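You operate a simulated robot arm through the tools that you are given. There is no shell and no other tool. Be economical: measure what you need, move in short steps, check, and stop when the job is done.

You run a simulated robot arm. Do the job below in one go: nothing can be reset, and whatever is moved stays where it is left.

JOB
Put things in order on the work table. At the end: the green bowl stands where the silver tumbler stood; the brown rusk from the work table is in the red bucket; the silver tumbler from the work table stands on top of the silver simmer plate; the clear jar (marked "SUGAR") from the work table stands where the green bowl stood; whatever was shut is shut again. Leave all else as you found it, and nothing knocked over.

The check looks at the end state, three seconds after you hand in, the way a careful person would. Anything else that was tipped, shoved, dropped, spilled or broken makes it a failure.

ROBOT AND FRAMES
A 7-joint arm with a two-finger parallel gripper, fixed in place. Base frame: the origin is at the foot of the arm, x ahead of it, y to its left, z up; the work surface is at about z = 800. Units: mm, degrees, N and s.
With the tool pointing down near the work surface it reaches from about 300 to 700 mm from the base axis. Its first joint turns from -66.0 to 66.0 degrees. Payload 1.57 kg.
The TCP is the grasp point between the finger pads, 30 mm short of the fingertips. In the tool frame z runs along the fingers and y along their closing line. Largest opening 110 mm; finger width 24, thickness 12; the body of the gripper, 48 by 112 mm, starts 78 mm behind the TCP.
Orientation is that of the tool frame in the base frame, as a unit quaternion [w, x, y, z]. With the fingers straight down and closing along the base's y, the tool's x points along the base's -x, its y along +y and its z along -z.

CONTROLS
- The arm moves only by the tool nudge_tool. Its arguments are lists of equal length, an entry for each row: "xyz": the shift along the tool's x, y, z in mm, a list of three; "delta_rot": the turn, a rotation vector about the tool's x, y, z in degrees, a list of three; "jaw": the finger opening in mm, from 0 to 110. In form: {"xyz": [[x, y, z], ...], "delta_rot": [[wx, wy, wz], ...], "jaw": [jaw, ...]}. A call has 1 to 20 rows; each row shifts and turns the commanded pose from where the row before left it, along the tool's axes as they then stand. A row lasts 0.2 s, in which the tool goes at most 50 mm and 8.6 degrees; a call with a longer step from one row to the next is refused whole, and so is a gripper value outside its range. Where a pose cannot be reached the arm comes as near as it can. A force on the tool above 40 N (or 10 N above the force at the start of the call, whichever is more), or a blocked arm, ends the call early, and 0.2 s more pass. Each finger travels about 108 mm/s and halts on what it meets, pressing with about 39 N; the grip force reading is that of the motor and also rises with nothing between the fingers. The clock runs only during rows and for 0.2 s after the last one: add rows that do not move to give the fingers time. The reply holds the time, the measured pose of the TCP, the force on the tool along the base axes, the opening and the grip force, in the units named above and with some noise.
- Cameras (640 x 400 px; columns grow to the right, rows downward): "scene" is fixed at [164.3, -392.1, 1400.6]; the picture's right is [0.78, -0.63, 0.00], its down [-0.39, -0.48, -0.79] and it looks along [0.49, 0.61, -0.62] (base axes); focal length 234 px, centre (320, 200). "wrist" rides on the gripper at [-36, 0, -80] in the tool frame; the picture's right is [0.00, -1.00, 0.00], its down [0.97, 0.00, -0.24] and it looks along [0.24, 0.00, 0.97] (tool axes); focal length 218 px, centre (320, 200).
- grab_frame(camera): a new picture of that camera. The clock stands still meanwhile.
- pixel_to_xyz(camera, pixels): for up to 12 pixels [column, row] of the newest picture of that camera ("zoom" is the newest enlarged one), the place [x, y, z] in the base frame of the surface seen there, good to about 2 mm. The clock stands still meanwhile.
- inspect(camera, box): a new picture of the part [left, top, right, bottom] of that camera's present view, enlarged. The clock stands still meanwhile.
- job_done(): hands the job in; it is judged then, once.

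Go step by step. Measure first, check grasps and placings, and put right what went wrong. The budget is 80 turns and 34 pictures, counting those below and the enlarged ones. Unless the task says otherwise, let go and move clear before handing in.

The tools are called after "Request:" as a command line: name --argument value ..., lists and objects as JSON in quotes. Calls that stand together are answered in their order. nudge_tool: Moves the arm, as the interface text tells. Its arguments: {"type":"object","properties":{"xyz":{"type":"array","items":{"type":"array","items":{"type":"number"}}},"delta_rot":{"type":"array","items":{"type":"array","items":{"type":"number"}}},"jaw":{"type":"array","items":{"type":"number"}}},"required":["xyz","delta_rot","jaw"]} The other tools are called the same way: grab_frame (camera) takes a picture; pixel_to_xyz (camera, pixels) gives the place of the surface under pixels of a picture; inspect (camera, box) takes an enlarged picture of a part of a camera's view; job_done () hands the job in.

At the start:

```text
time_s: 0.0
eef_pos: [339.9, 39.5, 1169.4]
ee_rot: [0.001, 0.0, 1.0, 0.0]
ft_force: [0.7, -0.7, 0.5]
finger_gap: 110.0
grip_force: 0.1
```

scene: 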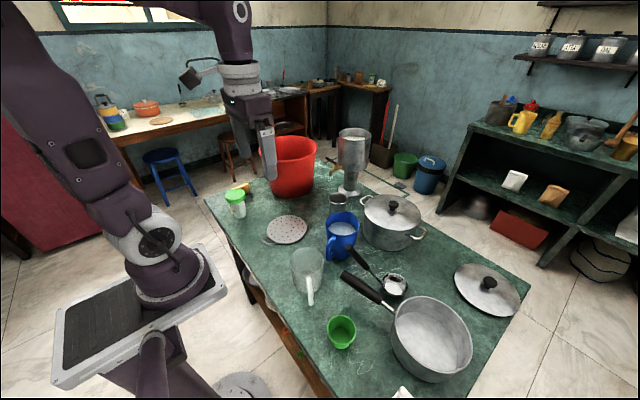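
wrist: 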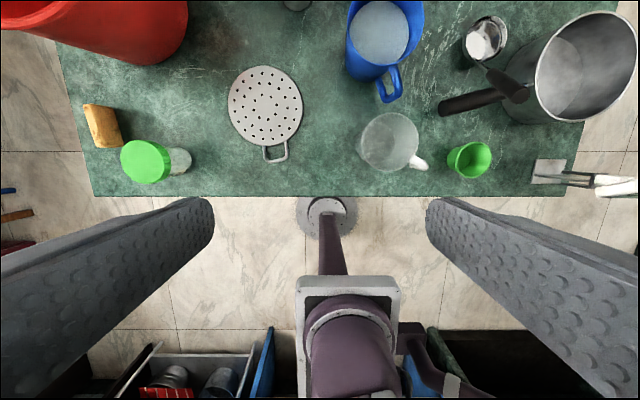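

The pictures show the table with the green bowl (scene 341,332), a jar with a green lid (236,203), the rusk (243,187), the perforated plate (287,230), and possible tumblers at (338,200) and (395,285). I'll zoom in to tell them apart.

Request:
inspect --camera "scene" --box '[200, 120, 360, 260]'

Request:
inspect --camera "scene" --box '[270, 180, 530, 398]'

Request:
pixel_to_xyz --camera "wrist" --pixels '[[145, 160], [182, 160], [103, 126], [265, 105], [275, 150], [469, 158], [295, 4], [390, 140], [450, 160], [488, 160], [470, 145], [470, 176]]'

Request:
pixel_to_xyz --camera "scene" --pixels '[[338, 195], [338, 206], [236, 195], [238, 213], [243, 187], [287, 230], [265, 239], [341, 322], [341, 345], [293, 140], [295, 165], [270, 180]]'

```text
2.86 times, centred on (280, 190) of scene
```

zoom: 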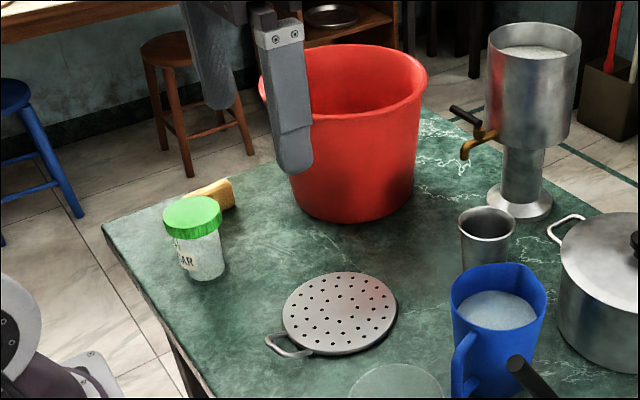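

```text
1.83 times, centred on (400, 289) of scene
```

zoom: 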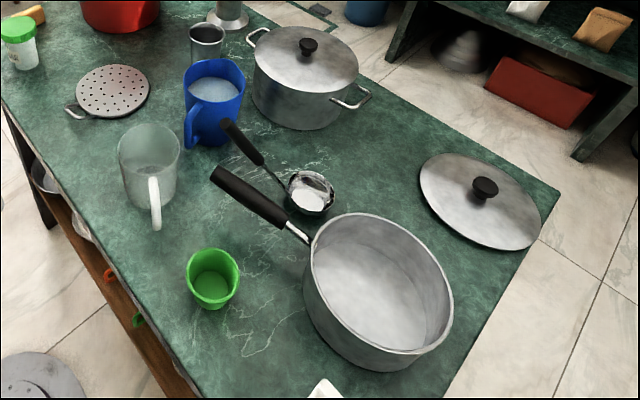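

```text
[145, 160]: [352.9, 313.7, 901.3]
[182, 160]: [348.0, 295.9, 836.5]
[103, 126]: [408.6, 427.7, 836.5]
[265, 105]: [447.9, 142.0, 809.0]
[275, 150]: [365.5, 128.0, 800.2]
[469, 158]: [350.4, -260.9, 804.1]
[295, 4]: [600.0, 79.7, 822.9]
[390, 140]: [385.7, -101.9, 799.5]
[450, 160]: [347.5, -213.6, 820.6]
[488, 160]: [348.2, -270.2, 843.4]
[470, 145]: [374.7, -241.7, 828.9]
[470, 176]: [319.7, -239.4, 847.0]
```

```text
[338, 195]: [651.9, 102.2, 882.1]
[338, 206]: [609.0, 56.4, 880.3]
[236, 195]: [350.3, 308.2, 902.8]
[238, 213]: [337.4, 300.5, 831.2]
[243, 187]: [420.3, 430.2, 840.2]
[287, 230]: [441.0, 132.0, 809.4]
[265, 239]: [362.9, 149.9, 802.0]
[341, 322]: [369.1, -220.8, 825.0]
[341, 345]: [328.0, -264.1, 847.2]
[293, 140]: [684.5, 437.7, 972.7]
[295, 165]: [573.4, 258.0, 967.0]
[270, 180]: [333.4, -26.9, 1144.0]
```

The tumbler is at the zoomed-scene spot near (627, 80), standing next to the urn and the blue jug. The simmer plate is the perforated disc at about (447, 141). I'll move the wrist camera above the tumbler to see the gaps around it.

Request:
nudge_tool --xyz '[[-45, 8, 0], [-45, 8, 0], [-45, 8, 0], [-45, 8, 0], [-45, 8, 0], [-25, 0, 0], [0, 0, 0]]' --delta_rot '[[0, 0, 0], [0, 0, 0], [0, 0, 0], [0, 0, 0], [0, 0, 0], [0, 0, 0], [0, 0, 0]]' --jaw '[110, 110, 110, 110, 110, 110, 110]'

Request:
grab_frame --camera "wrist"

```text
time_s: 1.6
eef_pos: [590.1, 79.2, 1168.8]
ee_rot: [-0.001, -0.001, 1.0, -0.001]
ft_force: [1.0, 0.1, -1.0]
finger_gap: 110.1
grip_force: 0.1
```

```text
29 pictures are left
```

wrist: 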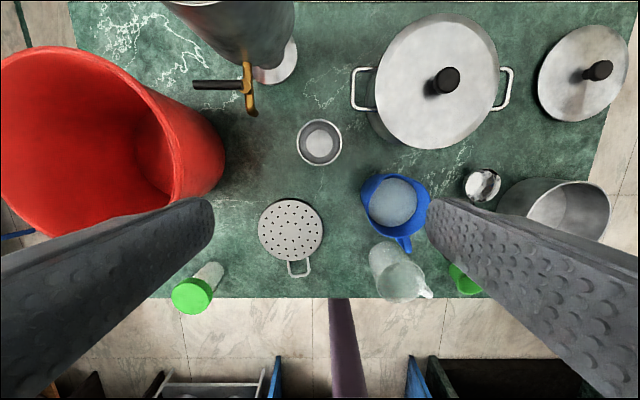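

Request:
pixel_to_xyz --camera "wrist" --pixels '[[297, 142], [342, 142], [319, 119], [320, 165], [320, 143], [251, 114], [196, 85], [374, 134], [375, 180], [362, 192], [185, 150], [264, 76]]'

Request:
inspect --camera "wrist" --box '[180, 50, 420, 200]'

```text
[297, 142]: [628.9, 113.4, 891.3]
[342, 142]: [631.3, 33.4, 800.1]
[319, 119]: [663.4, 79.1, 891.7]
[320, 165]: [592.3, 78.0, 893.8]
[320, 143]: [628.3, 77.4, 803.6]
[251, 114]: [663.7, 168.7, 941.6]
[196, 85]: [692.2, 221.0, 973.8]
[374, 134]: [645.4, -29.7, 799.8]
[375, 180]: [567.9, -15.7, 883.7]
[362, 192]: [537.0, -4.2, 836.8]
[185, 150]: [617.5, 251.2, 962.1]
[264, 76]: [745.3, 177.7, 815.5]
```

```text
2.67 times, centred on (300, 125) of wrist
```

zoom: 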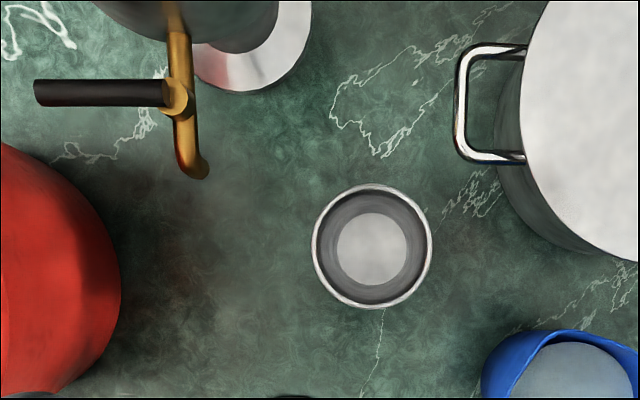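

The tumbler's rim centre is about (628, 78, 892) and about 72 mm across, and it is empty. The gaps to the tap (y≈167) and the pot handle are big enough. I'll measure the plate rim, then move over the tumbler and down to a TCP height of 1000.

Request:
pixel_to_xyz --camera "wrist" --pixels '[[261, 230], [321, 230], [291, 201], [291, 259], [291, 230], [363, 85], [230, 10], [200, 12], [290, 10]]'

Request:
nudge_tool --xyz '[[-38, -1, 0], [0, 0, 40], [0, 0, 45], [0, 0, 45], [0, 0, 39], [0, 0, 0]]' --delta_rot '[[0, 0, 0], [0, 0, 0], [0, 0, 0], [0, 0, 0], [0, 0, 0], [0, 0, 0]]' --jaw '[110, 110, 110, 110, 110, 110]'

Request:
grab_frame --camera "wrist"

```text
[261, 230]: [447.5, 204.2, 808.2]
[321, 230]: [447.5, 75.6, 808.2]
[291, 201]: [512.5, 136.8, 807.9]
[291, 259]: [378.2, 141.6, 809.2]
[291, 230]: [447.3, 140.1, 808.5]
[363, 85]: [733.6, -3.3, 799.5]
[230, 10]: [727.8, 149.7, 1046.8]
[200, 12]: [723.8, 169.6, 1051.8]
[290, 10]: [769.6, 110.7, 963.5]
```

```text
time_s: 3.0
eef_pos: [609.1, 80.3, 1000.0]
ee_rot: [0.0, 0.0, 1.0, 0.0]
ft_force: [-0.3, -0.2, -0.6]
finger_gap: 110.1
grip_force: 0.0
out of reach, approached as far as the arm can: row 1
```

```text
27 pictures are left
```

wrist: 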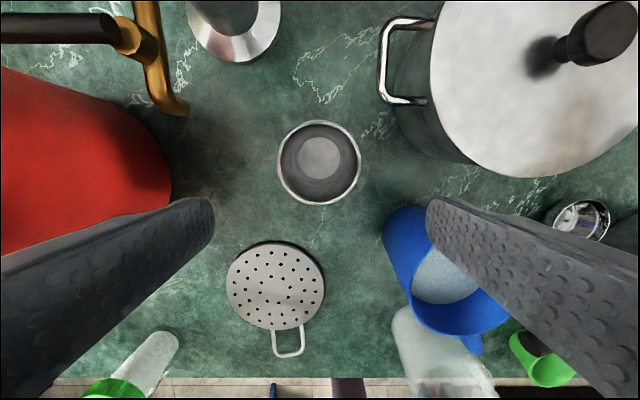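

The arm stopped at x=609 because of the reach limit at that height. The plate centre is (446, 140). I'll get the rim position again here and then shift forward and down.

Request:
pixel_to_xyz --camera "wrist" --pixels '[[278, 163], [361, 163], [319, 121], [319, 203], [319, 158], [180, 110], [382, 95]]'

Request:
nudge_tool --xyz '[[-10, -1, 20], [-9, -1, 20], [0, 0, 0]]' --delta_rot '[[0, 0, 0], [0, 0, 0], [0, 0, 0]]' --jaw '[110, 110, 110]'

```text
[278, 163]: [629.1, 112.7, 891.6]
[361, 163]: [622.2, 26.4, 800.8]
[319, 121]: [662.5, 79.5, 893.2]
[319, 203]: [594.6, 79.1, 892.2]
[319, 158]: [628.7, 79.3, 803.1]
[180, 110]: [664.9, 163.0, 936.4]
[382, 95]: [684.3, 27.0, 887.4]
```

```text
time_s: 3.8
eef_pos: [628.7, 77.2, 959.4]
ee_rot: [0.0, 0.0, 1.0, 0.0]
ft_force: [-0.3, 0.5, -0.6]
finger_gap: 110.3
grip_force: 0.0
```

The rim centre is about (628.5, 79). I'll lower to z=870, which puts the pads about 22 mm below the rim, and close.

Request:
nudge_tool --xyz '[[0, 2, 30], [0, 0, 30], [0, 0, 29], [0, 0, 0], [0, 0, 0], [0, 0, 0], [0, 0, 0]]' --delta_rot '[[0, 0, 0], [0, 0, 0], [0, 0, 0], [0, 0, 0], [0, 0, 0], [0, 0, 0], [0, 0, 0]]' --jaw '[110, 110, 110, 80, 60, 60, 60]'

```text
time_s: 5.4
eef_pos: [627.9, 78.4, 870.5]
ee_rot: [0.0, 0.0, 1.0, 0.0]
ft_force: [0.6, 0.2, 0.2]
finger_gap: 66.3
grip_force: 38.9
```

Gripped at 66 mm. I'll lift 100 mm, carry it over the plate, and stop 12 mm above contact.

Request:
nudge_tool --xyz '[[0, 0, -20], [0, 0, -40], [0, 0, -40], [45, 15, 0], [45, 15, 0], [45, 15, 0], [47, 16, 0], [0, 0, 40], [0, 0, 38], [0, 0, 0]]' --delta_rot '[[0, 0, 0], [0, 0, 0], [0, 0, 0], [0, 0, 0], [0, 0, 0], [0, 0, 0], [0, 0, 0], [0, 0, 0], [0, 0, 0], [0, 0, 0]]' --jaw '[60, 60, 60, 60, 60, 60, 60, 60, 60, 60]'

Request:
inspect --camera "scene" --box '[200, 120, 360, 260]'

```text
time_s: 7.6
eef_pos: [443.6, 140.5, 893.1]
ee_rot: [0.0, 0.0, 1.0, 0.0]
ft_force: [0.7, 0.2, 0.2]
finger_gap: 66.2
grip_force: 39.1
```

```text
2.86 times, centred on (280, 190) of scene
```

zoom: 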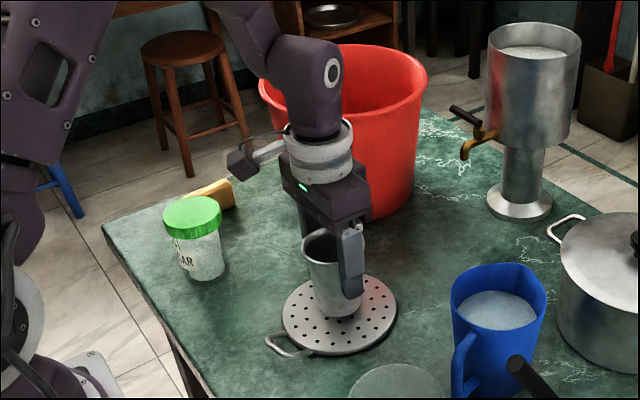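

In the zoom the tumbler (about 335, 275) looks slightly tilted in the grip. I'll check with the wrist camera.

Request:
grab_frame --camera "wrist"

```text
25 pictures are left
```

wrist: 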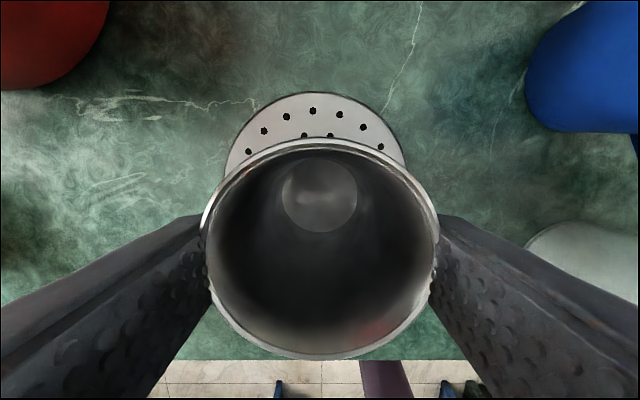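

Request:
pixel_to_xyz --camera "wrist" --pixels '[[320, 142], [320, 355], [208, 235], [320, 165], [320, 228], [320, 195]]'

```text
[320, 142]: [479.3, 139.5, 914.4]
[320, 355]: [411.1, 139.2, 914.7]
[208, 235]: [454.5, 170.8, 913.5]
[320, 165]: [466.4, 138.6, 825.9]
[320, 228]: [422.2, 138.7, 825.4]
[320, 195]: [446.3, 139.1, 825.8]
```

The rim reads level (914.4 and 914.7) and the cup is centred over the plate with a 13–14 mm gap. I'll lower 13.5 mm and release slowly.

Request:
nudge_tool --xyz '[[0, 0, 7], [0, 0, 4], [0, 0, 2.5], [0, 0, 0], [0, 0, 0], [0, 0, 0], [0, 0, 0], [0, 0, 0]]' --delta_rot '[[0, 0, 0], [0, 0, 0], [0, 0, 0], [0, 0, 0], [0, 0, 0], [0, 0, 0], [0, 0, 0], [0, 0, 0]]' --jaw '[60, 60, 60, 60, 70, 85, 100, 110]'

```text
time_s: 9.4
eef_pos: [444.7, 140.5, 879.1]
ee_rot: [0.0, 0.0, 1.0, 0.0]
ft_force: [-0.6, -0.3, 0.0]
finger_gap: 109.7
grip_force: 0.0
```

Released. I'll rise straight up and travel at z≈1050 to a point above the green bowl for a look.

Request:
nudge_tool --xyz '[[0, 0, -30], [0, 0, -45], [0, 0, -48], [0, 0, -48], [12, -47, 0], [12, -47, 0], [12, -47, 0], [12, -47, 0], [12, -47, 0], [12, -47, 0], [12, -47, 0], [11, -47, 0], [0, 0, 0]]' --delta_rot '[[0, 0, 0], [0, 0, 0], [0, 0, 0], [0, 0, 0], [0, 0, 0], [0, 0, 0], [0, 0, 0], [0, 0, 0], [0, 0, 0], [0, 0, 0], [0, 0, 0], [0, 0, 0], [0, 0, 0]]' --jaw '[110, 110, 110, 110, 110, 110, 110, 110, 110, 110, 110, 110, 110]'

Request:
grab_frame --camera "wrist"

Request:
grab_frame --camera "scene"

```text
time_s: 12.2
eef_pos: [350.5, -236.5, 1049.8]
ee_rot: [0.0, 0.0, 1.0, 0.0]
ft_force: [0.1, -0.3, -0.1]
finger_gap: 110.2
grip_force: 0.0
```

```text
24 pictures are left
```

wrist: 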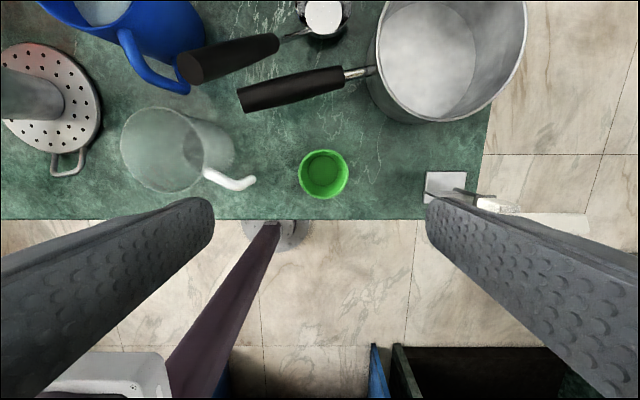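

```text
23 pictures are left
```

scene: 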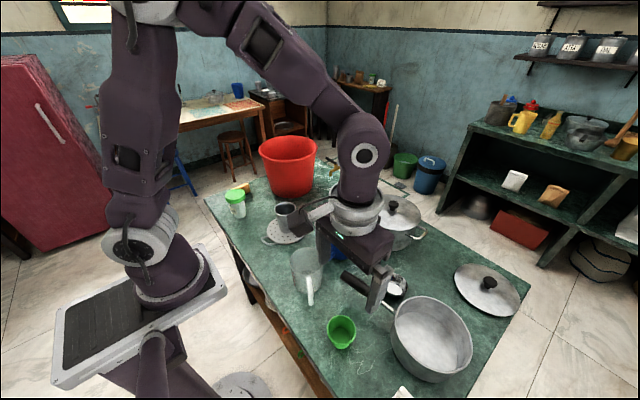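

The tumbler stands on the plate (scene 284,215). Now I'll measure the bowl rim and the neighbours: the jug handle (250,182), the spatula (445,185) and the pan handle (245,100).

Request:
pixel_to_xyz --camera "wrist" --pixels '[[300, 172], [346, 172], [323, 151], [323, 197], [323, 173], [253, 182], [426, 185], [245, 98], [345, 80], [232, 185], [390, 118], [455, 192]]'

Request:
inspect --camera "wrist" --box '[200, 80, 520, 280]'

```text
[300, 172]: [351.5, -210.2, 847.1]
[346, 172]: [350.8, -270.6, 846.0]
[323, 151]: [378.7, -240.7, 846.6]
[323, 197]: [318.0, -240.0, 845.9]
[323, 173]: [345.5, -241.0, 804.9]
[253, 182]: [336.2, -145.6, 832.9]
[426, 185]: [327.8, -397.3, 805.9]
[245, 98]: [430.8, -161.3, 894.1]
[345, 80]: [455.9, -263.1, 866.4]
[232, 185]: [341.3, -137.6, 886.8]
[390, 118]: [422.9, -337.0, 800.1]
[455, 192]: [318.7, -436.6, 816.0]
```

```text
2.00 times, centred on (360, 180) of wrist
```

zoom: 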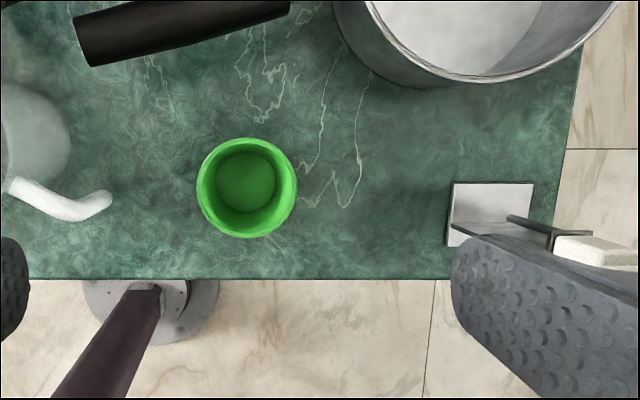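

The bowl centre is (348.5, -240.5), its rim is 61 mm across at z=847, and it is empty. The neighbours are clear. I'll descend to z=836 and grip it.

Request:
nudge_tool --xyz '[[2, -4, 40], [0, 0, 45], [0, 0, 45], [0, 0, 45], [0, 0, 29], [0, 0, 10], [0, 0, 0], [0, 0, 0], [0, 0, 0], [0, 0, 0]]' --delta_rot '[[0, 0, 0], [0, 0, 0], [0, 0, 0], [0, 0, 0], [0, 0, 0], [0, 0, 0], [0, 0, 0], [0, 0, 0], [0, 0, 0], [0, 0, 0]]' --jaw '[110, 110, 110, 110, 110, 110, 85, 65, 50, 50]'

```text
time_s: 14.4
eef_pos: [348.3, -239.6, 835.4]
ee_rot: [0.0, 0.0, 1.0, 0.0]
ft_force: [-0.8, 0.5, 0.5]
finger_gap: 59.4
grip_force: 39.0
```

Gripped at 59 mm. I'll lift to z≈1020, carry it diagonally over the other things to (628.5, 79), and come down to z≈900.

Request:
nudge_tool --xyz '[[0, 0, -20], [0, 0, -40], [0, 0, -45], [0, 0, -45], [0, 0, -35], [-28, 32, 0], [-28, 32, 0], [-28, 32, 0], [-28, 32, 0], [-28, 32, 0], [-28, 32, 0], [-28, 32, 0], [-28, 32, 0], [-28, 32, 0], [-28, 31, 10], [0, 0, 40], [0, 0, 40], [0, 0, 30], [0, 0, 0]]' --delta_rot '[[0, 0, 0], [0, 0, 0], [0, 0, 0], [0, 0, 0], [0, 0, 0], [0, 0, 0], [0, 0, 0], [0, 0, 0], [0, 0, 0], [0, 0, 0], [0, 0, 0], [0, 0, 0], [0, 0, 0], [0, 0, 0], [0, 0, 0], [0, 0, 0], [0, 0, 0], [0, 0, 0], [0, 0, 0]]' --jaw '[50, 50, 50, 50, 50, 50, 50, 50, 50, 50, 50, 50, 50, 50, 50, 50, 50, 50, 50]'

Request:
grab_frame --camera "wrist"

```text
time_s: 18.4
eef_pos: [628.1, 78.5, 902.7]
ee_rot: [0.0, 0.0, 1.0, 0.0]
ft_force: [0.1, -0.5, -0.3]
finger_gap: 58.9
grip_force: 39.4
```

```text
21 pictures are left
```

wrist: 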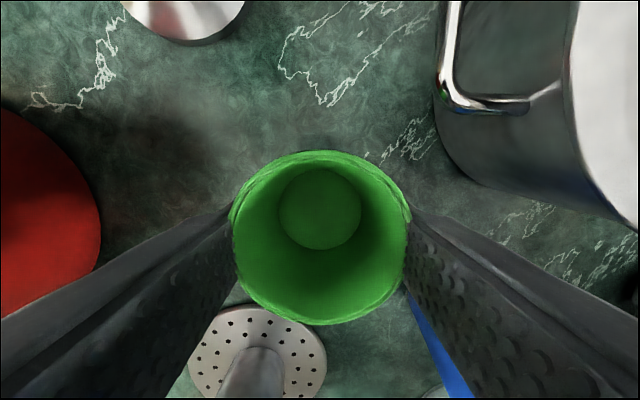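

The bowl is level in the grip and the spot below is clear. I'll lower about 67 mm and let go.

Request:
nudge_tool --xyz '[[0, 0, 30], [0, 0, 26], [0, 0, 7], [0, 0, 3.5], [0, 0, 0], [0, 0, 0], [0, 0, 0], [0, 0, 0], [0, 0, 0]]' --delta_rot '[[0, 0, 0], [0, 0, 0], [0, 0, 0], [0, 0, 0], [0, 0, 0], [0, 0, 0], [0, 0, 0], [0, 0, 0], [0, 0, 0]]' --jaw '[50, 50, 50, 50, 50, 62, 75, 90, 100]'

```text
time_s: 20.4
eef_pos: [627.8, 79.8, 836.7]
ee_rot: [0.0, 0.0, 1.0, 0.001]
ft_force: [0.0, -0.2, -0.3]
finger_gap: 99.8
grip_force: 0.1
```

Released. I'll rise straight up, draw back in x first to stay off the bucket, then go over to the jar for a look.

Request:
nudge_tool --xyz '[[0, 0, -30], [0, 0, -45], [0, 0, -45], [0, 0, -45], [0, 0, -45], [46, 0, 0], [46, 0, 0], [46, 0, 0], [46, 0, 0], [48, 0, 0], [46, 0, 0], [0, 45, 0], [0, 45, 0], [0, 45, 0], [0, 45, 0], [0, 45, 0], [0, 0, 0]]' --delta_rot '[[0, 0, 0], [0, 0, 0], [0, 0, 0], [0, 0, 0], [0, 0, 0], [0, 0, 0], [0, 0, 0], [0, 0, 0], [0, 0, 0], [0, 0, 0], [0, 0, 0], [0, 0, 0], [0, 0, 0], [0, 0, 0], [0, 0, 0], [0, 0, 0], [0, 0, 0]]' --jaw '[110, 110, 110, 110, 110, 110, 110, 110, 110, 110, 110, 110, 110, 110, 110, 110, 110]'

Request:
grab_frame --camera "wrist"

Request:
grab_frame --camera "scene"

```text
time_s: 24.0
eef_pos: [351.8, 304.2, 1044.1]
ee_rot: [0.0, 0.0, 1.0, -0.001]
ft_force: [-0.3, 0.9, -0.4]
finger_gap: 110.0
grip_force: 0.1
```

```text
20 pictures are left
```

wrist: 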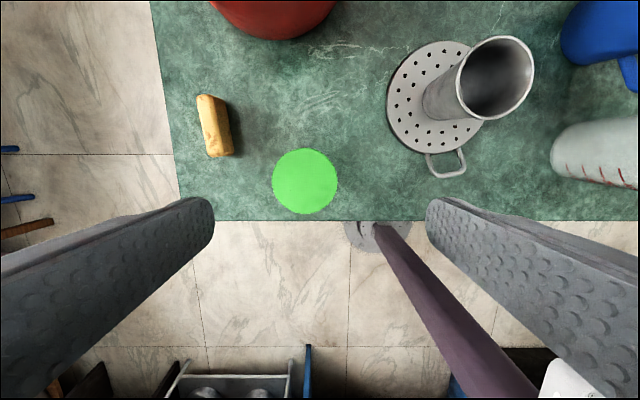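

```text
19 pictures are left
```

scene: 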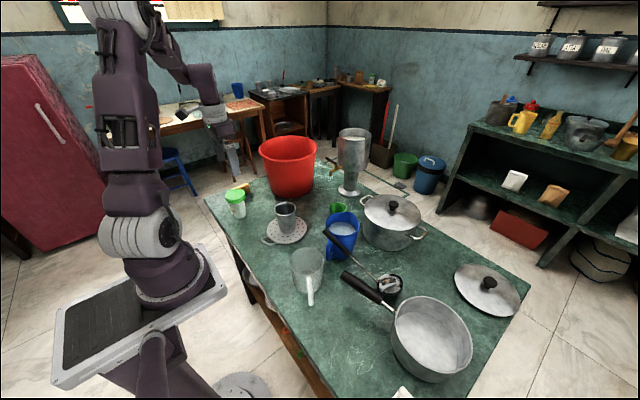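

The bowl is behind the jug (337,207), but the ladle at scene (340–388, 232–290) looks different from the first picture. I'll zoom in to check.

Request:
inspect --camera "scene" --box '[270, 180, 530, 398]'

Request:
pixel_to_xyz --camera "scene" --pixels '[[328, 234], [345, 245], [360, 260], [371, 270], [390, 285], [345, 276], [370, 292], [400, 280]]'

```text
1.83 times, centred on (400, 289) of scene
```

zoom: 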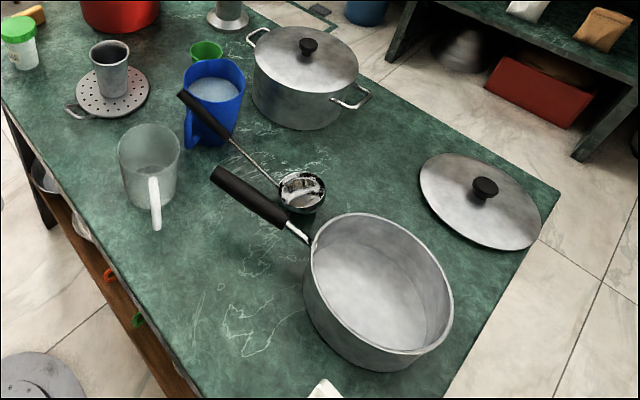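

```text
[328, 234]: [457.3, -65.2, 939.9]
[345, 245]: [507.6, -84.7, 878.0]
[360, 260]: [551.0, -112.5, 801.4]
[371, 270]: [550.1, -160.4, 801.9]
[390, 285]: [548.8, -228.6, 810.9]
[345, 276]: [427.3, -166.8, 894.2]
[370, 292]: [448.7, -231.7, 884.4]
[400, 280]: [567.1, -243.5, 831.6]
```

The ladle was hit while I carried the bowl. From the first pictures its handle tip stood at about (428, -170, 1000). It now leans on the blue jug with its tip at (457, -65, 940). I'll move the wrist camera above it, well clear, and measure it so I can put it back.

Request:
nudge_tool --xyz '[[0, 0, -45], [0, 0, -40], [-20, -45, 0], [-20, -45, 0], [-20, -45, 0], [-20, -45, 0], [-20, -45, 0], [-20, -45, 0], [-20, -45, 0], [-20, -45, 0], [-20, -45, 0], [-15, -45, 0], [0, 0, 0]]' --delta_rot '[[0, 0, 0], [0, 0, 0], [0, 0, 0], [0, 0, 0], [0, 0, 0], [0, 0, 0], [0, 0, 0], [0, 0, 0], [0, 0, 0], [0, 0, 0], [0, 0, 0], [0, 0, 0], [0, 0, 0]]' --jaw '[110, 110, 110, 110, 110, 110, 110, 110, 110, 110, 110, 110, 110]'

Request:
grab_frame --camera "wrist"

```text
time_s: 26.8
eef_pos: [547.9, -145.2, 1131.6]
ee_rot: [0.0, 0.001, 1.0, 0.0]
ft_force: [0.6, 0.7, -0.3]
finger_gap: 110.1
grip_force: 0.0
```

```text
17 pictures are left
```

wrist: 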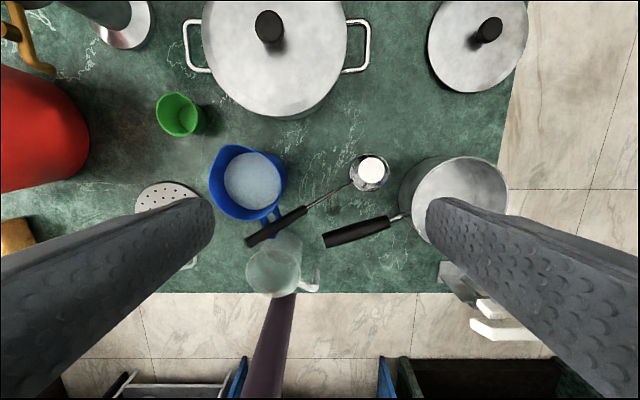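

Request:
inspect --camera "wrist" --box '[200, 130, 440, 280]'

```text
2.67 times, centred on (320, 205) of wrist
```

zoom: 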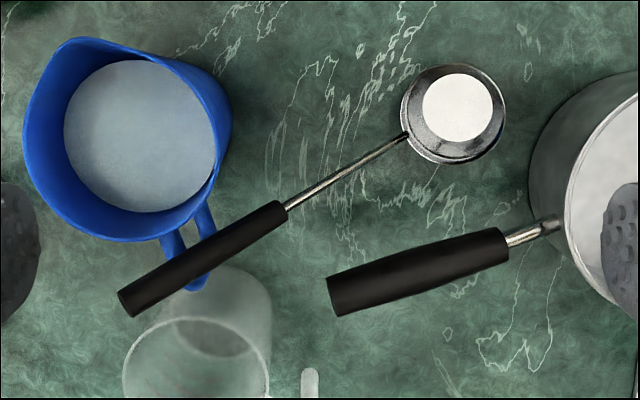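

Request:
pixel_to_xyz --camera "zoom" --pixels '[[127, 303], [205, 254], [275, 212], [320, 186], [370, 156], [403, 135], [405, 105], [455, 67], [502, 105], [455, 161], [460, 105], [200, 190]]'

```text
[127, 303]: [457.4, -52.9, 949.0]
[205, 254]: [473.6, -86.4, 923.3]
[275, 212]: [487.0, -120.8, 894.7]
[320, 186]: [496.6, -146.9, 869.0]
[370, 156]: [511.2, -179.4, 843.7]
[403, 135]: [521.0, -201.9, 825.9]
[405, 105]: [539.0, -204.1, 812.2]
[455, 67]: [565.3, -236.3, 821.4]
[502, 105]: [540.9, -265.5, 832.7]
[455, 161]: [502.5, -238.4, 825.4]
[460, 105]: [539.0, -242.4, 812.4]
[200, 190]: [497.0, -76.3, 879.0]
```

Request:
pixel_to_xyz --camera "zoom" --pixels '[[412, 90], [430, 72], [480, 73], [498, 90], [503, 125], [485, 155], [430, 158], [190, 318], [205, 215], [195, 285], [172, 240], [440, 90]]'

Request:
inspect --camera "scene" --box '[310, 220, 420, 310]'

```text
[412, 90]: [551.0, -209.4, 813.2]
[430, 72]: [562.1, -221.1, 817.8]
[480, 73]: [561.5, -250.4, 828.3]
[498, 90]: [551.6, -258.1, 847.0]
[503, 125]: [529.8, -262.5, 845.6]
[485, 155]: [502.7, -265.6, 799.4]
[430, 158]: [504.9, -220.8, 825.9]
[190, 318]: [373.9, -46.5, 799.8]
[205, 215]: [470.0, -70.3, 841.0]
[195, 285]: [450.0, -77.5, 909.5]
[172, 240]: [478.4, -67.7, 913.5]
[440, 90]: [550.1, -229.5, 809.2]
```

```text
4.44 times, centred on (365, 265) of scene
```

zoom: 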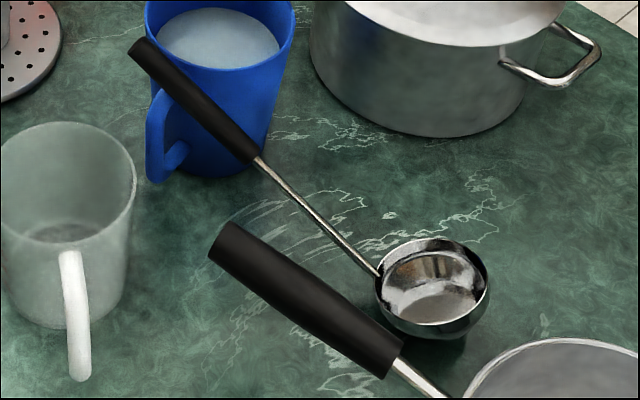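

The readings show the ladle tilted about 19° toward its handle, with its grip resting on the blue jug's handle (about 478, -68, 913) and its cup still at about (538, -235). It first stood freely: cup at about (542, -242), handle bearing 148°, tip at z≈1000. The jug itself hasn't moved. I'll turn the tool 67° to straddle the rod at (504, -163, 854) and come down part way.

Request:
nudge_tool --xyz '[[44, -18, 0], [0, 0, 0], [0, 0, 0], [0, 0, 0], [0, 0, 0], [0, 0, 0], [0, 0, 0], [0, 0, 0], [0, 0, 0], [0, 0, 40], [0, 0, 45], [0, 0, 45], [0, 0, 45], [0, 0, 17], [0, 0, 0]]' --delta_rot '[[0, 0, 0], [0, 0, 8.4], [0, 0, 8.4], [0, 0, 8.4], [0, 0, 8.4], [0, 0, 8.4], [0, 0, 8.4], [0, 0, 8.4], [0, 0, 8.1], [0, 0, 0], [0, 0, 0], [0, 0, 0], [0, 0, 0], [0, 0, 0], [0, 0, 0]]' --jaw '[110, 100, 80, 60, 40, 40, 40, 40, 40, 40, 40, 40, 40, 40, 40]'

Request:
grab_frame --camera "wrist"

```text
time_s: 30.0
eef_pos: [501.1, -162.8, 937.2]
ee_rot: [0.0, 0.551, 0.835, 0.0]
ft_force: [-0.8, -0.2, 0.5]
finger_gap: 40.0
grip_force: 0.1
```

```text
14 pictures are left
```

wrist: 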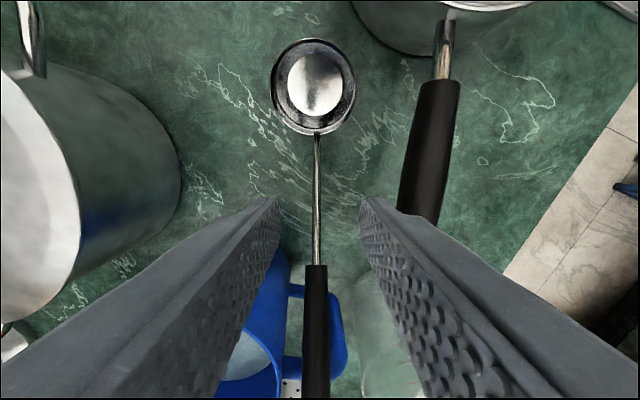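

The rod is centred between the fingers (px 317). I'll narrow the jaw to 28 for clearance from the pan handle, lower 84 mm and close on the rod.

Request:
nudge_tool --xyz '[[0, 0, 0], [0, 0, 30], [0, 0, 30], [0, 0, 24], [0, 0, 0], [0, 0, 0], [0, 0, 0]]' --delta_rot '[[0, 0, 0], [0, 0, 0], [0, 0, 0], [0, 0, 0], [0, 0, 0], [0, 0, 0], [0, 0, 0]]' --jaw '[28, 28, 28, 28, 15, 0, 0]'

```text
time_s: 31.6
eef_pos: [502.8, -162.7, 852.9]
ee_rot: [0.0, 0.551, 0.834, 0.0]
ft_force: [-0.3, -0.5, -0.9]
finger_gap: 5.9
grip_force: 25.9
```

The rod is held (5.9 mm). I'll pitch the ladle up 19° about the near edge of its cup, with a 2 mm lift so it doesn't drag.

Request:
nudge_tool --xyz '[[0, 0, -2], [-3.64, 0, -3.98], [-3.64, 0, -3.98], [-3.64, 0, -3.98], [-3.64, 0, -3.98], [-3.64, 0, -3.98], [0, 0, 0]]' --delta_rot '[[0, 0, 0], [0, 3.8, 0], [0, 3.8, 0], [0, 3.8, 0], [0, 3.8, 0], [0, 3.8, 0], [0, 0, 0]]' --jaw '[0, 0, 0, 0, 0, 0, 0]'

Request:
inspect --camera "scene" --box '[300, 200, 430, 310]'

```text
time_s: 33.2
eef_pos: [510.1, -181.8, 874.4]
ee_rot: [-0.139, 0.543, 0.823, 0.091]
ft_force: [-0.5, -0.4, -0.7]
finger_gap: 6.0
grip_force: 26.2
```

```text
3.64 times, centred on (365, 255) of scene
```

zoom: 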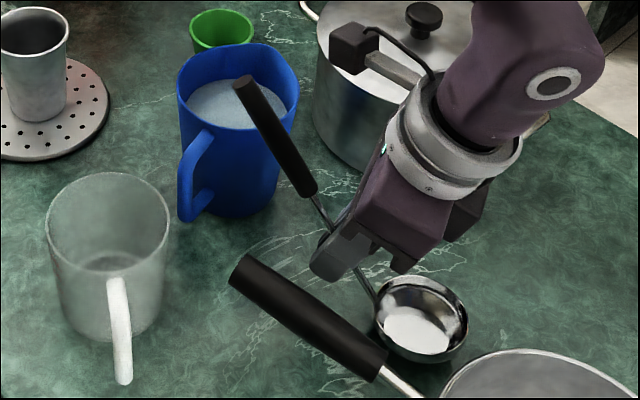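

The cup came up with the handle and now looks level. I'll measure its rim and the handle tip.

Request:
pixel_to_xyz --camera "zoom" --pixels '[[381, 300], [400, 281], [435, 279], [460, 297], [464, 325], [440, 350], [400, 342], [420, 330], [244, 84], [308, 190]]'

```text
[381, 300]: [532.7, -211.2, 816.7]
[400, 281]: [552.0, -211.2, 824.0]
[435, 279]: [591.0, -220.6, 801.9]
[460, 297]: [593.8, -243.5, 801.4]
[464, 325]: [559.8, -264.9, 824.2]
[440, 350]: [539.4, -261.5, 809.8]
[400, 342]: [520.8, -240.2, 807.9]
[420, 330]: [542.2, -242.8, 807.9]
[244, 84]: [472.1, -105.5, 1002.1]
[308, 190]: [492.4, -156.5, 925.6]
```

The ladle is level: tip z=1002 and cup centre about (541, -240). Comparing with the first pictures, it should have its cup at about (553, -239) and bearing 151.5°. I'll lift it 3 mm, shift it by (+11.5, +1), and yaw it +34° about the cup axis.

Request:
nudge_tool --xyz '[[0.98, 0, -2.84], [-1.7, 5.5, -0.58], [-1.7, 5.5, -0.58], [-0.59, -4.88, -0.2], [-0.59, -4.88, -0.2], [-0.59, -4.88, -0.2], [-0.59, -4.88, -0.2], [-0.59, -4.88, -0.2], [-0.59, -4.88, -0.2], [-0.59, -4.88, -0.2], [-0.59, -4.88, -0.2], [0, 0, 0]]' --delta_rot '[[0, 0, 0], [0, 0, 0], [0, 0, 0], [1.39, 0, -4.04], [1.39, 0, -4.04], [1.39, 0, -4.04], [1.39, 0, -4.04], [1.39, 0, -4.04], [1.39, 0, -4.04], [1.39, 0, -4.04], [1.39, 0, -4.04], [0, 0, 0]]' --jaw '[0, 0, 0, 0, 0, 0, 0, 0, 0, 0, 0, 0]'

Request:
inspect --camera "scene" --box '[270, 180, 530, 398]'

```text
time_s: 35.8
eef_pos: [493.7, -208.9, 876.6]
ee_rot: [-0.158, 0.278, 0.946, 0.046]
ft_force: [0.3, 0.6, -1.2]
finger_gap: 5.5
grip_force: 25.4
```

```text
1.83 times, centred on (400, 289) of scene
```

zoom: 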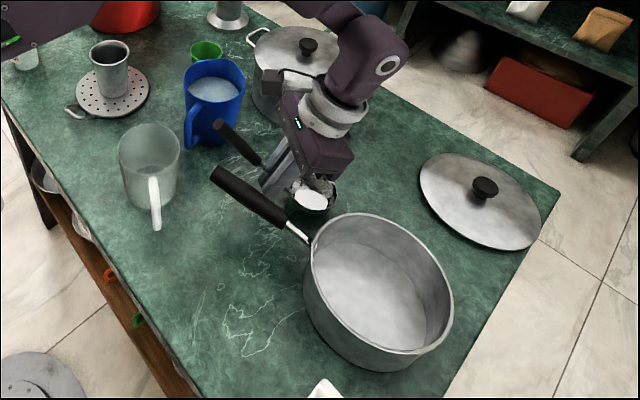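

The handle tip is now at zoom (219,123), and it was (227,122) at the start. I'll measure to fine-tune.

Request:
pixel_to_xyz --camera "zoom" --pixels '[[218, 124], [316, 197], [334, 192], [332, 185], [320, 208], [300, 203], [212, 170]]'

Request:
inspect --camera "scene" --box '[330, 225, 430, 310]'

```text
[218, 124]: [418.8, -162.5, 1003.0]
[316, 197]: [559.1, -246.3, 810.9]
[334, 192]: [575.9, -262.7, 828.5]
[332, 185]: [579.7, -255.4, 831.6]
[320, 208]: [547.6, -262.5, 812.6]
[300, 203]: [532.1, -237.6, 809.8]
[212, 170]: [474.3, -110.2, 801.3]
```

```text
4.71 times, centred on (380, 268) of scene
```

zoom: 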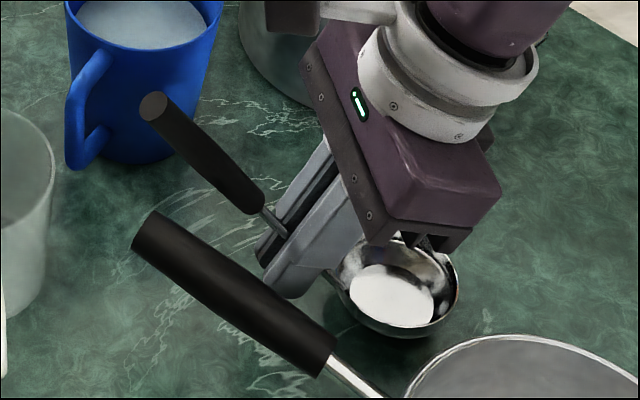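

The remaining error is a few mm. I'll shift (+3, -3), lower onto the table, open to just 18 mm, and check before backing out.

Request:
nudge_tool --xyz '[[-3.9, -0.9, -1.35], [-0.65, 0, 1.89], [-0.65, 0, 1.89], [0, 0, 0], [0, 0, 0], [0, 0, 0], [0, 0, 0]]' --delta_rot '[[0, 0, 0], [0, 0, 0], [0, 0, 0], [0, 0, 0], [0, 0, 0], [0, 0, 0], [0, 0, 0]]' --jaw '[0, 0, 0, 0, 8, 13, 18]'

Request:
inspect --camera "scene" --box '[270, 180, 530, 398]'

```text
time_s: 37.4
eef_pos: [496.4, -212.8, 872.0]
ee_rot: [-0.159, 0.278, 0.946, 0.047]
ft_force: [-0.3, 0.6, -0.3]
finger_gap: 18.1
grip_force: 0.0
```

```text
1.83 times, centred on (400, 289) of scene
```

zoom: 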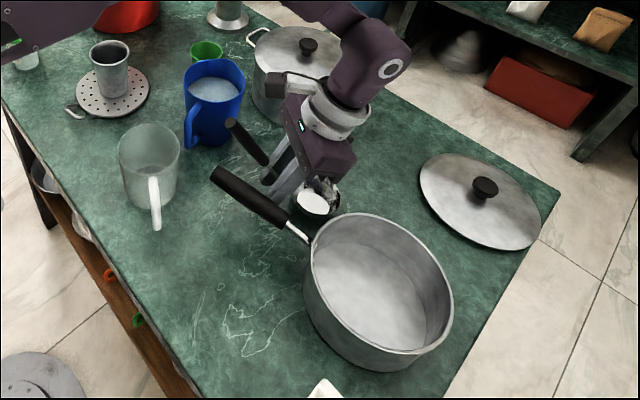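

It has settled level, but everything sits about 5 zoom-px too far right (tip 232 against 227, cup edge 340 against 334), which is about 7 mm. I'll grip again, shift 7 mm along the handle direction, and release.

Request:
nudge_tool --xyz '[[0, 0, 0], [0, 0, 0], [0.5, 0, -1.42], [3.3, 0.5, 1.15], [3.3, 0.5, 1.15], [-0.5, 0, 1.42], [0, 0, 0], [0, 0, 0], [0, 0, 0], [0, 0, 0]]' --delta_rot '[[0, 0, 0], [0, 0, 0], [0, 0, 0], [0, 0, 0], [0, 0, 0], [0, 0, 0], [0, 0, 0], [0, 0, 0], [0, 0, 0], [0, 0, 0]]' --jaw '[8, 0, 0, 0, 0, 0, 0, 8, 14, 20]'

Request:
nudge_tool --xyz '[[0, 0, -10], [0, 0, -20], [0, 0, -30], [0, 0, -40], [0, 0, -40], [0, 0, -40], [0, 0, 0]]' --delta_rot '[[0, 0, 0], [0, 0, 0], [0, 0, 0], [0, 0, 0], [0, 0, 0], [0, 0, 0], [0, 0, 0]]' --jaw '[20, 20, 20, 20, 20, 20, 20]'

Request:
inspect --camera "scene" --box '[270, 180, 530, 398]'

```text
time_s: 39.6
eef_pos: [491.9, -208.5, 873.3]
ee_rot: [-0.158, 0.278, 0.946, 0.047]
ft_force: [0.0, 0.1, 0.7]
finger_gap: 20.0
grip_force: 0.1
```

```text
time_s: 41.2
eef_pos: [539.3, -236.3, 1035.2]
ee_rot: [-0.163, 0.274, 0.947, 0.045]
ft_force: [-0.3, -0.6, 0.1]
finger_gap: 20.1
grip_force: 0.0
out of reach, approached as far as the arm can: row 6
```

```text
1.83 times, centred on (400, 289) of scene
```

zoom: 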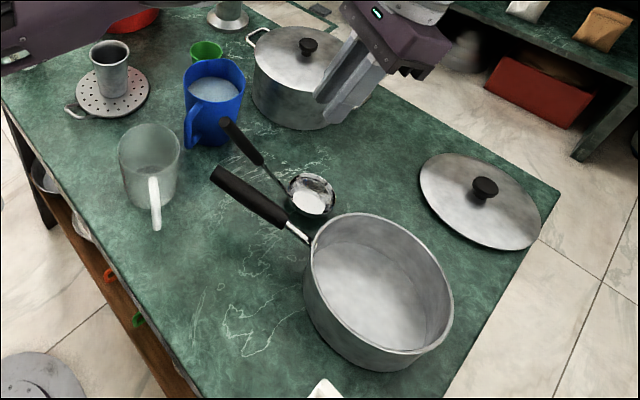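

The ladle now matches its first look: cup (311,193) and tip (227,122). I'll undo the pitch and the yaw, and rise.

Request:
nudge_tool --xyz '[[0, 0, 0], [0, 0, 0], [0, 0, 0], [0, 0, -30], [0, 0, -40], [0, 0, 0], [0, 0, 0], [0, 0, 0], [0, 0, 0], [0, 0, 0]]' --delta_rot '[[0, -6.4, 0], [0, -6.4, 0], [0, -6.4, 0], [0, 0, 0], [0, 0, 0], [0, 0, -8.2], [0, 0, -8.2], [0, 0, -8.2], [0, 0, -8.2], [0, 0, 0]]' --jaw '[20, 20, 20, 20, 20, 60, 90, 110, 110, 110]'

```text
time_s: 43.4
eef_pos: [539.1, -238.7, 1113.1]
ee_rot: [0.002, -0.002, 1.0, -0.001]
ft_force: [0.3, -0.6, 0.1]
finger_gap: 109.9
grip_force: 0.0
```

The tool is vertical again at yaw 0. I'll travel back high to the jar and look.

Request:
nudge_tool --xyz '[[16, 45, 0], [16, 45, 0], [16, 45, 0], [16, 45, 0], [16, 45, 0], [16, 45, 0], [16, 45, 0], [16, 45, 0], [16, 45, 0], [16, 45, 0], [16, 45, 0], [14, 48, 0], [0, 0, 45], [0, 0, 45], [0, 0, 0]]' --delta_rot '[[0, 0, 0], [0, 0, 0], [0, 0, 0], [0, 0, 0], [0, 0, 0], [0, 0, 0], [0, 0, 0], [0, 0, 0], [0, 0, 0], [0, 0, 0], [0, 0, 0], [0, 0, 0], [0, 0, 0], [0, 0, 0], [0, 0, 0]]' --jaw '[110, 110, 110, 110, 110, 110, 110, 110, 110, 110, 110, 110, 110, 110, 110]'

Request:
grab_frame --camera "wrist"

Request:
inspect --camera "scene" --box '[205, 165, 285, 225]'

```text
time_s: 46.6
eef_pos: [348.7, 302.3, 1019.1]
ee_rot: [0.002, -0.001, 1.0, -0.001]
ft_force: [-0.1, 0.2, -0.7]
finger_gap: 110.0
grip_force: 0.0
```

```text
8 pictures are left
```

wrist: 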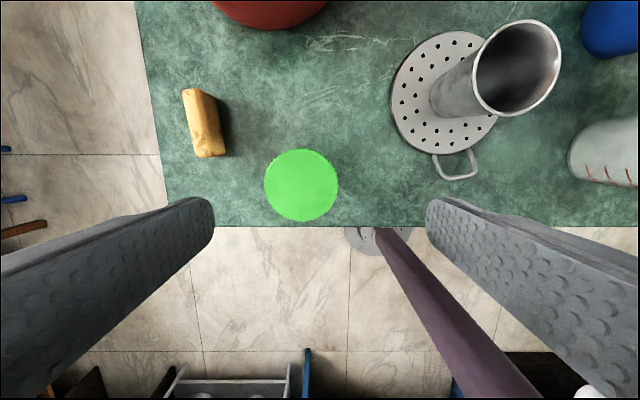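

```text
6.67 times, centred on (245, 195) of scene
```

zoom: 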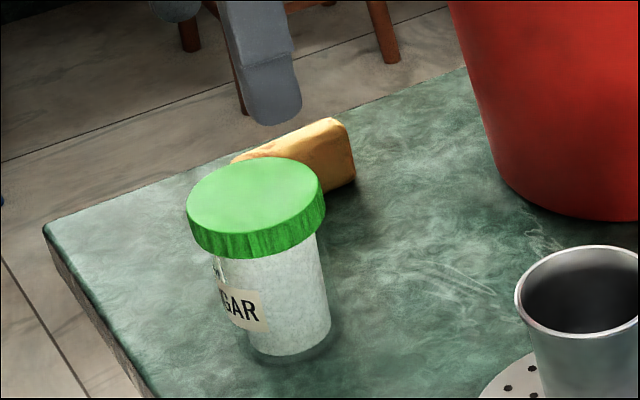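

Request:
pixel_to_xyz --camera "wrist" --pixels '[[267, 185], [336, 185], [301, 152], [301, 218], [186, 91], [214, 93], [224, 153], [197, 156], [205, 124], [196, 120]]'

Request:
pixel_to_xyz --camera "zoom" --pixels '[[270, 250], [235, 300], [290, 350], [325, 300], [250, 200], [250, 340]]'

```text
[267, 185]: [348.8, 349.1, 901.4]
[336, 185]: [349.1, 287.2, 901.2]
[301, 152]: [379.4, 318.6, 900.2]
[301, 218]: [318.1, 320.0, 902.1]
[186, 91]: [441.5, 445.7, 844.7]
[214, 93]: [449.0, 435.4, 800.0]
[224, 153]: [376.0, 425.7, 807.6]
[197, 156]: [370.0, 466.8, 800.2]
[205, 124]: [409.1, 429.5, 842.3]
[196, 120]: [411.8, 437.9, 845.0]
```

```text
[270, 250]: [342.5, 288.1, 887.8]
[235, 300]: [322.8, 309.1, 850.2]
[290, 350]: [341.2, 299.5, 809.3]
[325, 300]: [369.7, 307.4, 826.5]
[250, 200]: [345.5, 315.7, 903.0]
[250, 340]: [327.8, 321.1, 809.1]
```

The jar's lid (64 mm, z 880–902) overhangs its body (about 54 mm), so a vertical grip would pull on the lid. I'd rather hold the body with the tool tilted 45°, so I'll test that tilt up here first.

Request:
nudge_tool --xyz '[[0, 0, 0], [0, 0, 0], [0, 0, 0], [0, 0, 0], [0, 0, 0], [0, 0, 0], [0, 0, 0]]' --delta_rot '[[0, -7.5, 0], [0, -7.5, 0], [0, -7.5, 0], [0, -7.5, 0], [0, -7.5, 0], [0, -7.5, 0], [0, 0, 0]]' --jaw '[110, 110, 110, 110, 110, 110, 110]'

```text
time_s: 48.2
eef_pos: [348.9, 303.0, 1020.8]
ee_rot: [0.385, -0.001, 0.923, 0.0]
ft_force: [0.3, -0.5, 0.3]
finger_gap: 110.0
grip_force: 0.0
```

The 45° tilt is reachable. I'll lower vertically to (349, 318, 840) with the jaw wide open.

Request:
nudge_tool --xyz '[[0, 15.3, 0], [31.8, 0, 31.8], [31.8, 0, 31.8], [31.8, 0, 31.8], [21.2, 0, 21.2], [11.3, 0, 11.3], [0, 0, 0]]' --delta_rot '[[0, 0, 0], [0, 0, 0], [0, 0, 0], [0, 0, 0], [0, 0, 0], [0, 0, 0], [0, 0, 0]]' --jaw '[110, 110, 110, 110, 110, 110, 110]'

```text
time_s: 49.8
eef_pos: [351.9, 318.5, 839.4]
ee_rot: [0.384, 0.0, 0.923, 0.0]
ft_force: [-0.1, 0.4, 0.3]
finger_gap: 110.2
grip_force: 0.1
```

In place. Closing on the body.

Request:
nudge_tool --xyz '[[-1.4, 0, -1.4], [0, 0, 0], [0, 0, 0], [0, 0, 0], [0, 0, 0]]' --delta_rot '[[0, 0, 0], [0, 0, 0], [0, 0, 0], [0, 0, 0], [0, 0, 0]]' --jaw '[90, 70, 50, 45, 45]'

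Request:
inspect --camera "scene" --box '[195, 145, 295, 225]'

```text
time_s: 51.0
eef_pos: [350.4, 319.5, 842.6]
ee_rot: [0.384, -0.002, 0.923, 0.0]
ft_force: [-1.1, -0.2, 2.4]
finger_gap: 59.1
grip_force: 38.6
```

```text
5.00 times, centred on (245, 185) of scene
```

zoom: 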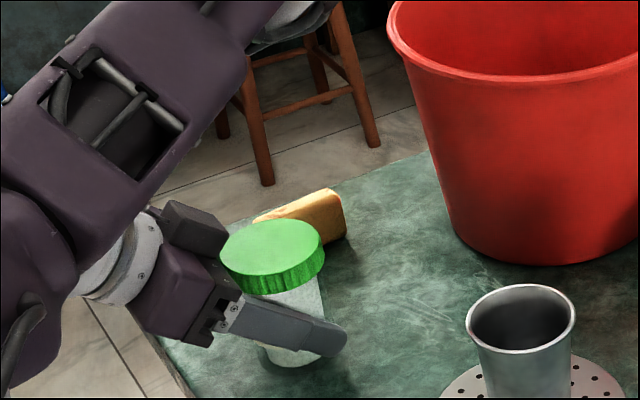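

The body is held at 59 mm, below the lid. I'll lift straight up 240 mm and confirm that the jar comes with it.

Request:
nudge_tool --xyz '[[-7, 0, -7], [-21, 0, -21], [-28.3, 0, -28.3], [-28.3, 0, -28.3], [-28.3, 0, -28.3], [-28.3, 0, -28.3], [-28.3, 0, -28.3], [0, 0, 0]]' --delta_rot '[[0, 0, 0], [0, 0, 0], [0, 0, 0], [0, 0, 0], [0, 0, 0], [0, 0, 0], [0, 0, 0], [0, 0, 0]]' --jaw '[45, 45, 45, 45, 45, 45, 45, 45]'

```text
time_s: 52.8
eef_pos: [350.7, 319.0, 1082.5]
ee_rot: [0.384, -0.001, 0.923, 0.0]
ft_force: [0.4, -0.2, -2.3]
finger_gap: 59.1
grip_force: 38.9
```

The gap holds at 59.1 with added weight (-2.3 N). Next I'll carry it along an arc above everything to over the bowl's old spot.

Request:
nudge_tool --xyz '[[-14.1, -42.2, 14.1], [-14.1, -42.2, 14.1], [-14.1, -42.2, 14.1], [-14.1, -42.2, 14.1], [-3.5, -37.5, 3.5], [-3.5, -37.5, 3.5], [-3.5, -37.5, 3.5], [-3.5, -37.5, 3.5], [4.7, -33.3, -4.7], [4.7, -33.3, -4.7], [4.7, -33.3, -4.7], [14.2, -35.2, -14.2], [14.2, -35.2, -14.2], [14.2, -35.2, -14.2], [14.2, -35.2, -14.2], [0, 0, 0]]' --delta_rot '[[0, 0, 0], [0, 0, 0], [0, 0, 0], [0, 0, 0], [0, 0, 0], [0, 0, 0], [0, 0, 0], [0, 0, 0], [0, 0, 0], [0, 0, 0], [0, 0, 0], [0, 0, 0], [0, 0, 0], [0, 0, 0], [0, 0, 0], [0, 0, 0]]' --jaw '[45, 45, 45, 45, 45, 45, 45, 45, 45, 45, 45, 45, 45, 45, 45, 45]'

```text
time_s: 56.2
eef_pos: [437.0, 121.7, 1151.6]
ee_rot: [0.383, -0.001, 0.924, -0.001]
ft_force: [-0.2, -0.6, -0.8]
finger_gap: 59.0
grip_force: 39.0
out of reach, approached as far as the arm can: row 3, 4, 5, 6, 7, 8, 9, 10, 11, 12, 13, 14, 15
```

The straight carry ran out of reach because the tilted hand would come too near the base. The jar is still held at (437, 122, 1152). I'll yaw the tool counter-clockwise about the vertical so the hand sits at the -y side, keeping the jar upright.

Request:
nudge_tool --xyz '[[0, 0, 0], [0, 0, 0], [0, 0, 0], [0, 0, 0], [0, 0, 0], [0, 0, 0]]' --delta_rot '[[-5.8, 0, -5.8], [-5.8, 0, -5.8], [-5.8, 0, -5.8], [-5.8, 0, -5.8], [-5.8, 0, -5.8], [0, 0, 0]]' --jaw '[45, 45, 45, 45, 45, 45]'

```text
time_s: 57.6
eef_pos: [440.1, 122.5, 1158.9]
ee_rot: [0.357, -0.303, 0.875, 0.123]
ft_force: [0.1, 0.8, -1.9]
finger_gap: 59.3
grip_force: 38.7
out of reach, approached as far as the arm can: row 1, 4
```

The yaw works (heading now about 38°). I'll lower 80 mm away from the limit and continue yawing.

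Request:
nudge_tool --xyz '[[28, 0, 28.6], [28, 0, 28.6], [0, 0, 0], [0, 0, 0], [0, 0, 0], [0, 0, 0], [0, 0, 0], [0, 0, 0], [0, 0, 0]]' --delta_rot '[[0, 0, 0], [0, 0, 0], [-5.9, 0, -5.9], [-5.9, 0, -5.9], [-5.9, 0, -5.9], [-5.9, 0, -5.9], [-5.9, 0, -5.9], [-5.9, 0, -5.9], [0, 0, 0]]' --jaw '[45, 45, 45, 45, 45, 45, 45, 45, 45]'

```text
time_s: 59.6
eef_pos: [447.3, 117.5, 1142.1]
ee_rot: [0.268, -0.644, 0.664, 0.268]
ft_force: [0.4, -0.1, -2.1]
finger_gap: 58.9
grip_force: 38.7
out of reach, approached as far as the arm can: row 1, 2
```

Heading is now +y at 45° pitch, and the jar is upright at (447, 117, 1142). I'll carry it to above (348.5, -239) at z≈1100.

Request:
nudge_tool --xyz '[[31.3, 11, -24.7], [31.3, 11, -24.7], [31.3, 11, -24.7], [31.3, 11, -24.7], [31.3, 11, -24.7], [31.3, 11, -24.7], [31.3, 11, -24.7], [31.3, 11, -24.7], [31.3, 11, -24.7], [0, 0, 0]]' --delta_rot '[[0, 0, 0], [0, 0, 0], [0, 0, 0], [0, 0, 0], [0, 0, 0], [0, 0, 0], [0, 0, 0], [0, 0, 0], [0, 0, 0], [0, 0, 0]]' --jaw '[45, 45, 45, 45, 45, 45, 45, 45, 45, 45]'

```text
time_s: 61.8
eef_pos: [335.8, -237.5, 1106.0]
ee_rot: [0.269, -0.642, 0.666, 0.267]
ft_force: [-1.1, -0.5, -1.8]
finger_gap: 59.1
grip_force: 38.7
```

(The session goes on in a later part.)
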